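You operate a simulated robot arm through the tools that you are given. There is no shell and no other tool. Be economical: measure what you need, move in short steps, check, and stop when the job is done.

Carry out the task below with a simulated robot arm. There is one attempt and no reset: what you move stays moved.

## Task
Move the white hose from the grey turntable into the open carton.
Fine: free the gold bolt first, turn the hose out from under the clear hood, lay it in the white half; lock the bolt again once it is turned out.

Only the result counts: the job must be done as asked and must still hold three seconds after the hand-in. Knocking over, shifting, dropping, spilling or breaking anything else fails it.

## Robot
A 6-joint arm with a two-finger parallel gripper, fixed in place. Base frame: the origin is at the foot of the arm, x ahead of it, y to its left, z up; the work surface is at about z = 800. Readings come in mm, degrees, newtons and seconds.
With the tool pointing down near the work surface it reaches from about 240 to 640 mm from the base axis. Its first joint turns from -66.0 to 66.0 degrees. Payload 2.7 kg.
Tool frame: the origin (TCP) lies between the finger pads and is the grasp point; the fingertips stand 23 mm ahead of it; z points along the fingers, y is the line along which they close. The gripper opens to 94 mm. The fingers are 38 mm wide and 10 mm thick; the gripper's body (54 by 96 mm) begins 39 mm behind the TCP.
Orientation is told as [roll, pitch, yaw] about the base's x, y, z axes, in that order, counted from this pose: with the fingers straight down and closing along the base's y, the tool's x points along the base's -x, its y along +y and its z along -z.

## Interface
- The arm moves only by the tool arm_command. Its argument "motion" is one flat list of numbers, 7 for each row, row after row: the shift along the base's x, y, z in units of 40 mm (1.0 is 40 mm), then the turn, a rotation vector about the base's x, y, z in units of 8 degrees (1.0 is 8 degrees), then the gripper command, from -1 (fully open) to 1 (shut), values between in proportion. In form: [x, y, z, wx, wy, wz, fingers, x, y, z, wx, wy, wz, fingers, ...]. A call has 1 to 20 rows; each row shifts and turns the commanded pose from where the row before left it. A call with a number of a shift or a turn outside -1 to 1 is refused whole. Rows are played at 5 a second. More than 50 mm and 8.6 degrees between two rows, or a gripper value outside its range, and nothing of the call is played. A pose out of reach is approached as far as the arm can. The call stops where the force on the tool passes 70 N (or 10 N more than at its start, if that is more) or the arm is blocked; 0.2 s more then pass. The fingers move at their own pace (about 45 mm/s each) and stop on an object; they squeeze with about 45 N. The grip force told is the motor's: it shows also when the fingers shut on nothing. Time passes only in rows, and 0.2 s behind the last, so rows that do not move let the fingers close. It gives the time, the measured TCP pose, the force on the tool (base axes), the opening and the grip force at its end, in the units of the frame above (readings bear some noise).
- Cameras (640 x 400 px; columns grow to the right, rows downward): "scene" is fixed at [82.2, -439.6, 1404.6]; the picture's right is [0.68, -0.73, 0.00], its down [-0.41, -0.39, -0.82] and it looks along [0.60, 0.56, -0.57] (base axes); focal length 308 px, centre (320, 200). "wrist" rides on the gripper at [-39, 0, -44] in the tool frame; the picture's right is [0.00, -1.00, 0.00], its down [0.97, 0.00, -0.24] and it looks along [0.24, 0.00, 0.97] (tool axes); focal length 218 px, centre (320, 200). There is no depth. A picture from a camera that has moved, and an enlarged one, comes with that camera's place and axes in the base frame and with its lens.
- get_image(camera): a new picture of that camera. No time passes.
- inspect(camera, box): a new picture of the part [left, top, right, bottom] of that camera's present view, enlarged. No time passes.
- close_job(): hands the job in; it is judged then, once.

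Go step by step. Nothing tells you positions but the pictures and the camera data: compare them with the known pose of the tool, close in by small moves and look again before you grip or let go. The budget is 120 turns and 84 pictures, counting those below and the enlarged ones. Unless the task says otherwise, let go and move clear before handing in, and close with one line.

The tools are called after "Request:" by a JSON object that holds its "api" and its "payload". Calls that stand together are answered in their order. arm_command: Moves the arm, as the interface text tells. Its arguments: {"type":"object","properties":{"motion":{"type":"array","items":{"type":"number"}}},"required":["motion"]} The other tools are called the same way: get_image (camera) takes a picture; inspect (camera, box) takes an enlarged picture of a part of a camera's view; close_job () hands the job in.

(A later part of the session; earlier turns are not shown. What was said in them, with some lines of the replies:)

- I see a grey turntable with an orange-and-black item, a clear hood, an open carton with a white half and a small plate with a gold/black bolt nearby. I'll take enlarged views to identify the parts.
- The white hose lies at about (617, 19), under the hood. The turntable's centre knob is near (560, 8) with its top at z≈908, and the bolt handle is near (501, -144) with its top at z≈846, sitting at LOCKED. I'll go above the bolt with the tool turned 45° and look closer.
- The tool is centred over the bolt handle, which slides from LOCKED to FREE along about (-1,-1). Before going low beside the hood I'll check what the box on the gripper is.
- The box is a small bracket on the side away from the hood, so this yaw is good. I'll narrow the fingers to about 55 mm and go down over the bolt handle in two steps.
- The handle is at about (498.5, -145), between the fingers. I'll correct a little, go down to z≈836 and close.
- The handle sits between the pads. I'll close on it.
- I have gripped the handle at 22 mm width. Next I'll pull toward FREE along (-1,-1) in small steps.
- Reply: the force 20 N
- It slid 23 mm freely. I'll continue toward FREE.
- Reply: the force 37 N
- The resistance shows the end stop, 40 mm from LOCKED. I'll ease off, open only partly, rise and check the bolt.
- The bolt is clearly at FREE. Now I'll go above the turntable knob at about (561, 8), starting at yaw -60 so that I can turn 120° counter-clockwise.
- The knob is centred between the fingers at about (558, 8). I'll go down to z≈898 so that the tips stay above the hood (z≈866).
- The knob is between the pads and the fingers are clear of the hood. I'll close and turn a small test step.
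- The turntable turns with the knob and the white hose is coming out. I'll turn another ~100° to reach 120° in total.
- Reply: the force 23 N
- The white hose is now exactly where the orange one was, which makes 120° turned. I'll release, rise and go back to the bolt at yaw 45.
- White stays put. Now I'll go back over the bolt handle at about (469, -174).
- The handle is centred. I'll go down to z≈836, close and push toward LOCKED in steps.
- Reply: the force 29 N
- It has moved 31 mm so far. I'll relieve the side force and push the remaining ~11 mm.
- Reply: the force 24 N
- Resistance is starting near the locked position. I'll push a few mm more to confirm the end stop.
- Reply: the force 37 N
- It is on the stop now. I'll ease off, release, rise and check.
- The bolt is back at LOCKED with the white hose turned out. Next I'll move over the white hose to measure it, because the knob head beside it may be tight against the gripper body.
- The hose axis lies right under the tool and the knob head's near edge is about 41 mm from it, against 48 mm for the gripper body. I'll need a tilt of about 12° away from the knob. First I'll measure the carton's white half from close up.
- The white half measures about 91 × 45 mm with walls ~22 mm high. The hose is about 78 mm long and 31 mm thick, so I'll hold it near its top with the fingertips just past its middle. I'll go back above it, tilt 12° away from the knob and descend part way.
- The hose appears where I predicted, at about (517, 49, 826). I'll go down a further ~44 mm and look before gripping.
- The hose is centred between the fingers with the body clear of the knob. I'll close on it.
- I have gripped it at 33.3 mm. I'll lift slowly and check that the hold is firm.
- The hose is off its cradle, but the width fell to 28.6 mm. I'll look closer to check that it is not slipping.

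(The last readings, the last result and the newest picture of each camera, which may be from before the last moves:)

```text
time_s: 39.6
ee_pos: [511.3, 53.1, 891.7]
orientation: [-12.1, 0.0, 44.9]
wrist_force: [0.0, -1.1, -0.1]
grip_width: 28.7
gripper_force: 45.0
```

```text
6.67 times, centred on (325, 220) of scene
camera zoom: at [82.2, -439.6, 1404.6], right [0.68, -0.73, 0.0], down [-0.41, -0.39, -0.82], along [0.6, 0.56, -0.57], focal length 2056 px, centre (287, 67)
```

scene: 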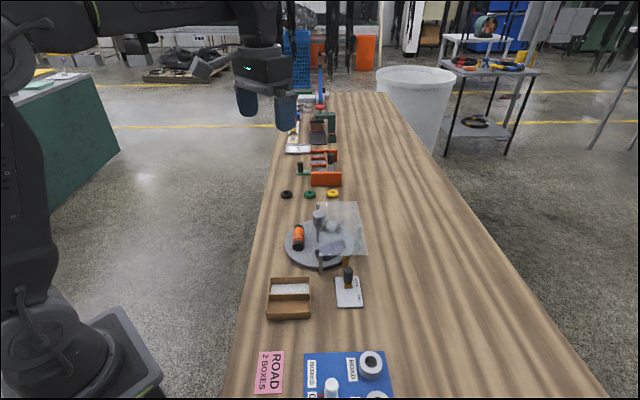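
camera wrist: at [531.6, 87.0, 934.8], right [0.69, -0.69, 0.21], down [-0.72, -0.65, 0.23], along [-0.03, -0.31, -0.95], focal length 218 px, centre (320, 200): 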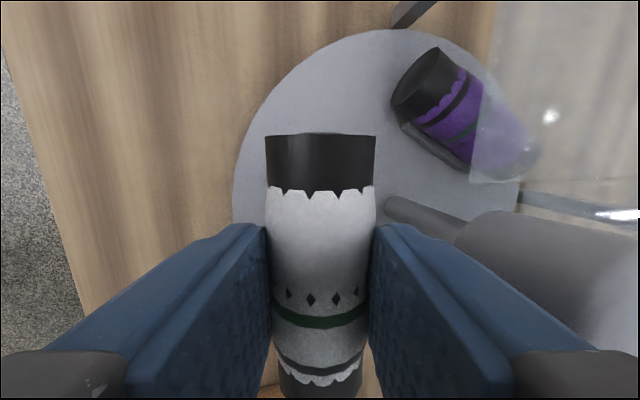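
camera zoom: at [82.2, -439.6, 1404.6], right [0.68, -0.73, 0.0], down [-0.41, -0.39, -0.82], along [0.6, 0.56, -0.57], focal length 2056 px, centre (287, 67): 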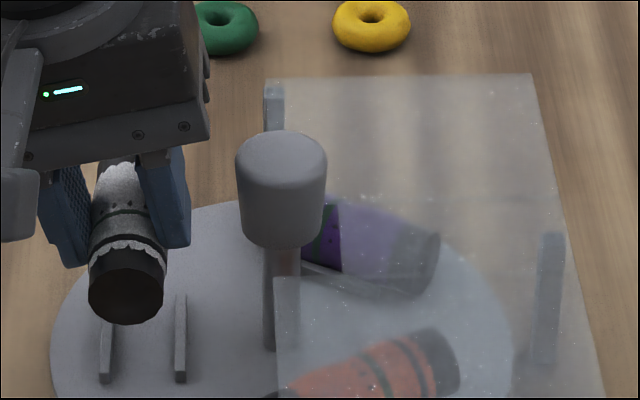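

The grip is stable. I'll rise, remove the tilt, turn -90° (to yaw -45) and travel above the white half.

Request:
{"api": "arm_command", "payload": {"motion": [0, 0, 0.8, 0, 0, 0, 1, 0, 0, 0.8, 0.53, 0.53, 0, 1, 0, 0, 0, 0.53, 0.53, 0, 1, -0.2646, -0.226, 0, 0, 0, -0.9375, 1, -0.2646, -0.226, 0, 0, 0, -0.9375, 1, -0.2646, -0.226, 0, 0, 0, -0.9375, 1, -0.2646, -0.226, 0, 0, 0, -0.9375, 1, -0.2646, -0.226, 0, 0, 0, -0.9375, 1, -0.2646, -0.226, 0, 0, 0, -0.9375, 1, -0.2646, -0.226, 0, 0, 0, -0.9375, 1, -0.2646, -0.226, 0, 0, 0, -0.9375, 1, -0.2646, -0.226, 0, 0, 0, -0.9375, 1, -0.2646, -0.226, 0, 0, 0, -0.9375, 1, -0.2646, -0.226, 0, 0, 0, -0.9375, 1, -0.2646, -0.226, 0, 0, 0, -0.9375, 1, 0, 0, 0, 0, 0, 0, 1]}}

Request:
{"api": "get_image", "payload": {"camera": "wrist"}}

Request:
{"api": "inspect", "payload": {"camera": "scene", "box": [240, 200, 360, 330]}}

```text
time_s: 43.0
ee_pos: [383.8, -55.5, 955.8]
orientation: [-0.1, -0.1, -45.1]
wrist_force: [-0.4, -0.1, -1.4]
grip_width: 28.5
gripper_force: 44.8
```

```text
41 pictures are left
camera wrist: at [410.1, -83.0, 999.3], right [-0.71, -0.7, 0.0], down [-0.68, 0.69, 0.24], along [-0.17, 0.17, -0.97], focal length 218 px, centre (320, 200)
```

wrist: 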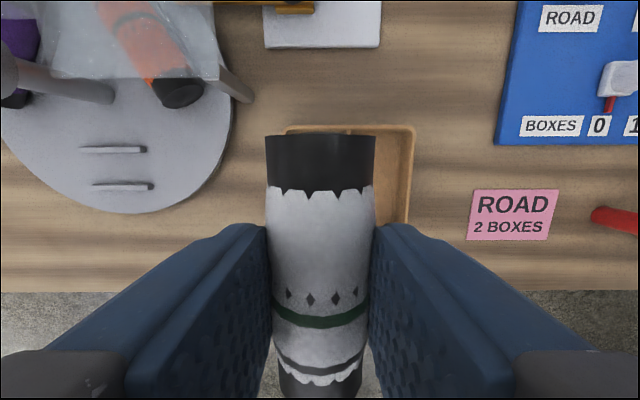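

```text
3.08 times, centred on (300, 265) of scene
camera zoom: at [82.1, -439.6, 1404.6], right [0.68, -0.73, 0.0], down [-0.41, -0.39, -0.82], along [0.6, 0.56, -0.57], focal length 949 px, centre (382, 0)
```

zoom: 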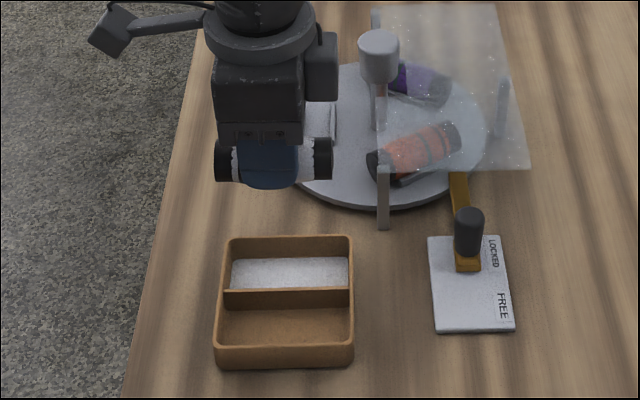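

The hose is aligned over the white half in both directions, to within about 2 mm. I'll descend to z≈872 and look again.

Request:
{"api": "arm_command", "payload": {"motion": [0.01, 0, -0.7, 0, 0, 0, 1, 0, 0, -0.7, 0, 0, 0, 1, 0, 0, -0.7, 0, 0, 0, 1, 0, 0, 0, 0, 0, 0, 1]}}

Request:
{"api": "get_image", "payload": {"camera": "wrist"}}

Request:
{"api": "inspect", "payload": {"camera": "scene", "box": [250, 240, 330, 330]}}

```text
time_s: 44.0
ee_pos: [384.5, -55.6, 872.5]
orientation: [0.1, -0.1, -45.1]
wrist_force: [-1.2, 0.4, -0.3]
grip_width: 28.3
gripper_force: 45.0
```

```text
39 pictures are left
camera wrist: at [410.8, -83.5, 916.4], right [-0.71, -0.71, 0.0], down [-0.69, 0.69, 0.24], along [-0.17, 0.17, -0.97], focal length 218 px, centre (320, 200)
```

wrist: 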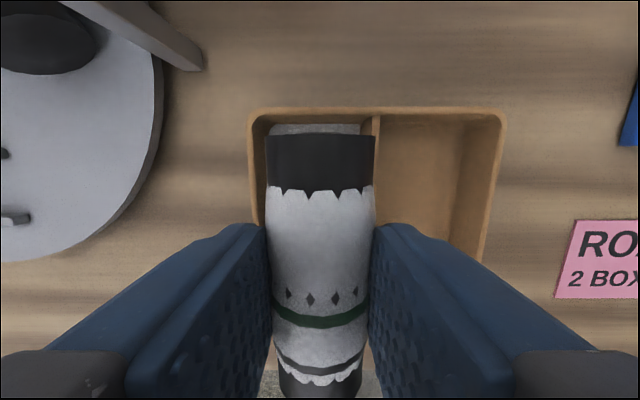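

```text
4.44 times, centred on (290, 285) of scene
camera zoom: at [82.2, -439.6, 1404.6], right [0.68, -0.73, 0.0], down [-0.41, -0.39, -0.82], along [0.6, 0.56, -0.57], focal length 1371 px, centre (453, -178)
```

zoom: 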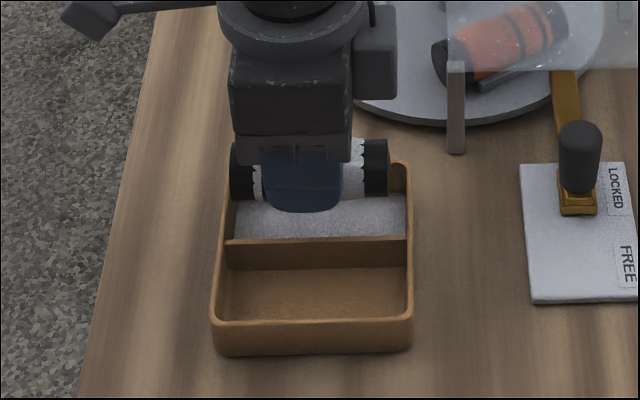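

I need to shift about +4 mm in x, and the rim is near z≈828. I'll go to z≈854 so that the fingertips stay just above the rim, then check.

Request:
{"api": "arm_command", "payload": {"motion": [0.1, 0, -0.1, 0, 0, 0, 1, 0, 0, -0.2, 0, 0, 0, 1, 0, 0, -0.16, 0, 0, 0, 1, 0, 0, 0, 0, 0, 0, 1]}}

Request:
{"api": "get_image", "payload": {"camera": "wrist"}}

Request:
{"api": "inspect", "payload": {"camera": "scene", "box": [255, 250, 325, 330]}}

```text
time_s: 45.0
ee_pos: [388.5, -55.7, 853.4]
orientation: [-0.1, -0.1, -45.0]
wrist_force: [-0.5, 0.5, -0.1]
grip_width: 28.5
gripper_force: 45.4
```

```text
37 pictures are left
camera wrist: at [415.8, -82.6, 897.4], right [-0.71, -0.71, 0.0], down [-0.69, 0.69, 0.24], along [-0.17, 0.17, -0.97], focal length 218 px, centre (320, 200)
```

wrist: 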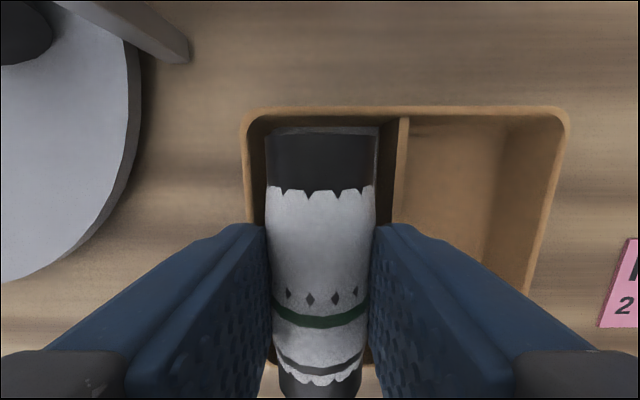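

```text
5.00 times, centred on (290, 290) of scene
camera zoom: at [82.2, -439.6, 1404.6], right [0.68, -0.73, 0.0], down [-0.41, -0.39, -0.82], along [0.6, 0.56, -0.57], focal length 1542 px, centre (470, -250)
```

zoom: 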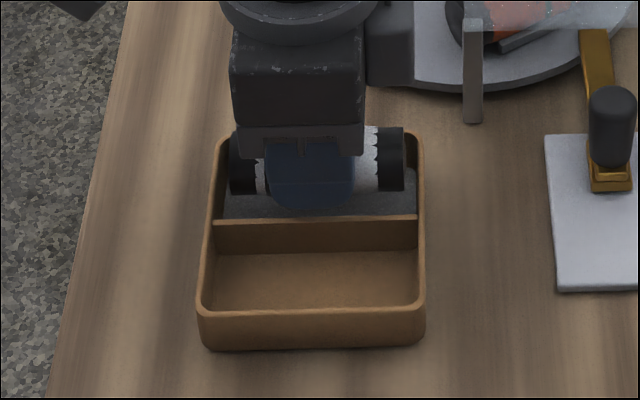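

The hose is partly inside, between the rim and the divider, with room at both ends. I'll open slightly to let it settle.

Request:
{"api": "arm_command", "payload": {"motion": [0, 0, 0, 0, 0, 0, 0.1, 0, 0, 0, 0, 0, 0, 0.1, 0, 0, 0, 0, 0, 0, 0.0, 0, 0, 0, 0, 0, 0, 0.0]}}

Request:
{"api": "get_image", "payload": {"camera": "wrist"}}

Request:
{"api": "inspect", "payload": {"camera": "scene", "box": [255, 250, 325, 330]}}

```text
time_s: 46.0
ee_pos: [389.4, -55.8, 853.5]
orientation: [0.1, 0.0, -45.1]
wrist_force: [0.4, 0.2, -0.2]
grip_width: 46.8
gripper_force: 0.2
```

```text
35 pictures are left
camera wrist: at [415.7, -82.6, 897.6], right [-0.71, -0.71, 0.0], down [-0.69, 0.69, 0.24], along [-0.17, 0.17, -0.97], focal length 218 px, centre (320, 200)
```

wrist: 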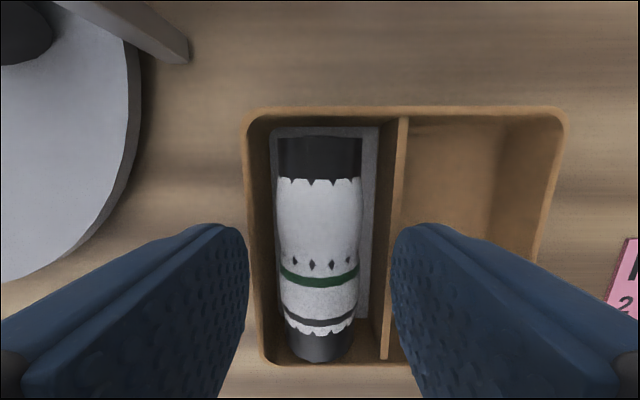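

```text
5.00 times, centred on (290, 290) of scene
camera zoom: at [82.2, -439.6, 1404.6], right [0.68, -0.73, 0.0], down [-0.41, -0.39, -0.82], along [0.6, 0.56, -0.57], focal length 1542 px, centre (470, -250)
```

zoom: 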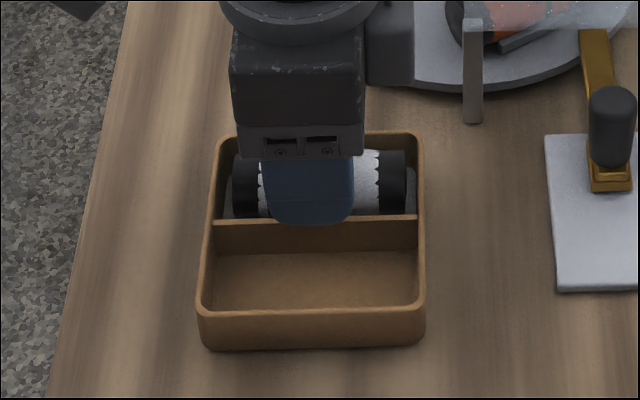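

The hose lies flat in the white half. I'll rise clear and check the whole scene.

Request:
{"api": "arm_command", "payload": {"motion": [0, 0, 0.5, 0, 0, 0, 0, 0, 0, 0.9, 0, 0, 0, 0, 0, 0, 1, 0, 0, 0, 0, 0, 0, 1, 0, 0, 0, 0, 0, 0, 1, 0, 0, 0, 0, 0, 0, 1, 0, 0, 0, 0, 0, 0, 0, 0, 0, 0, 0]}}

Request:
{"api": "inspect", "payload": {"camera": "scene", "box": [250, 180, 410, 330]}}

Request:
{"api": "get_image", "payload": {"camera": "wrist"}}

```text
time_s: 47.6
ee_pos: [388.9, -54.9, 1070.3]
orientation: [0.0, -0.1, -45.0]
wrist_force: [0.3, 0.2, -0.4]
grip_width: 46.7
gripper_force: 0.0
```

```text
2.67 times, centred on (330, 255) of scene
camera zoom: at [82.1, -439.6, 1404.6], right [0.68, -0.73, 0.0], down [-0.41, -0.39, -0.82], along [0.6, 0.56, -0.57], focal length 822 px, centre (293, 53)
```

zoom: 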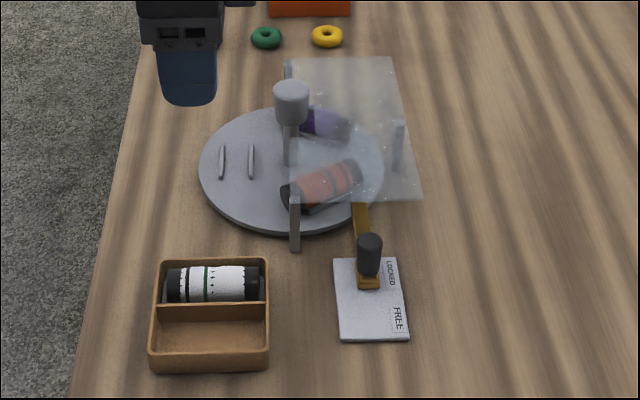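

```text
32 pictures are left
camera wrist: at [415.1, -82.7, 1114.2], right [-0.71, -0.71, 0.0], down [-0.69, 0.69, 0.24], along [-0.17, 0.17, -0.97], focal length 218 px, centre (320, 200)
```

wrist: 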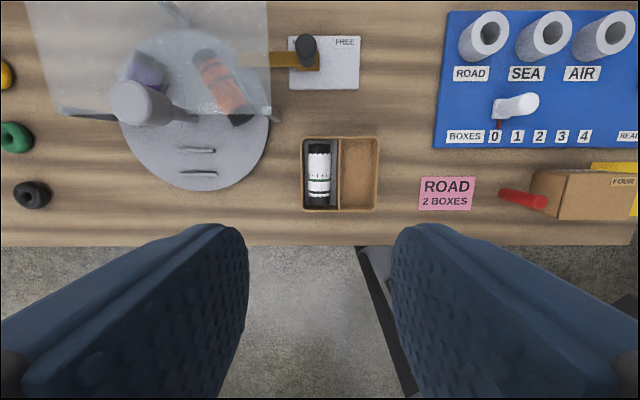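

The white hose lies in the white half of the carton, the bolt is back at LOCKED, nothing else looks disturbed and the arm is clear. I'm handing in.

Request:
{"api": "close_job", "payload": {}}

```text
The job is handed in.
```

The white hose is in the white half of the carton, the gold bolt is locked again, and nothing else looked moved in the last pictures before I handed in.
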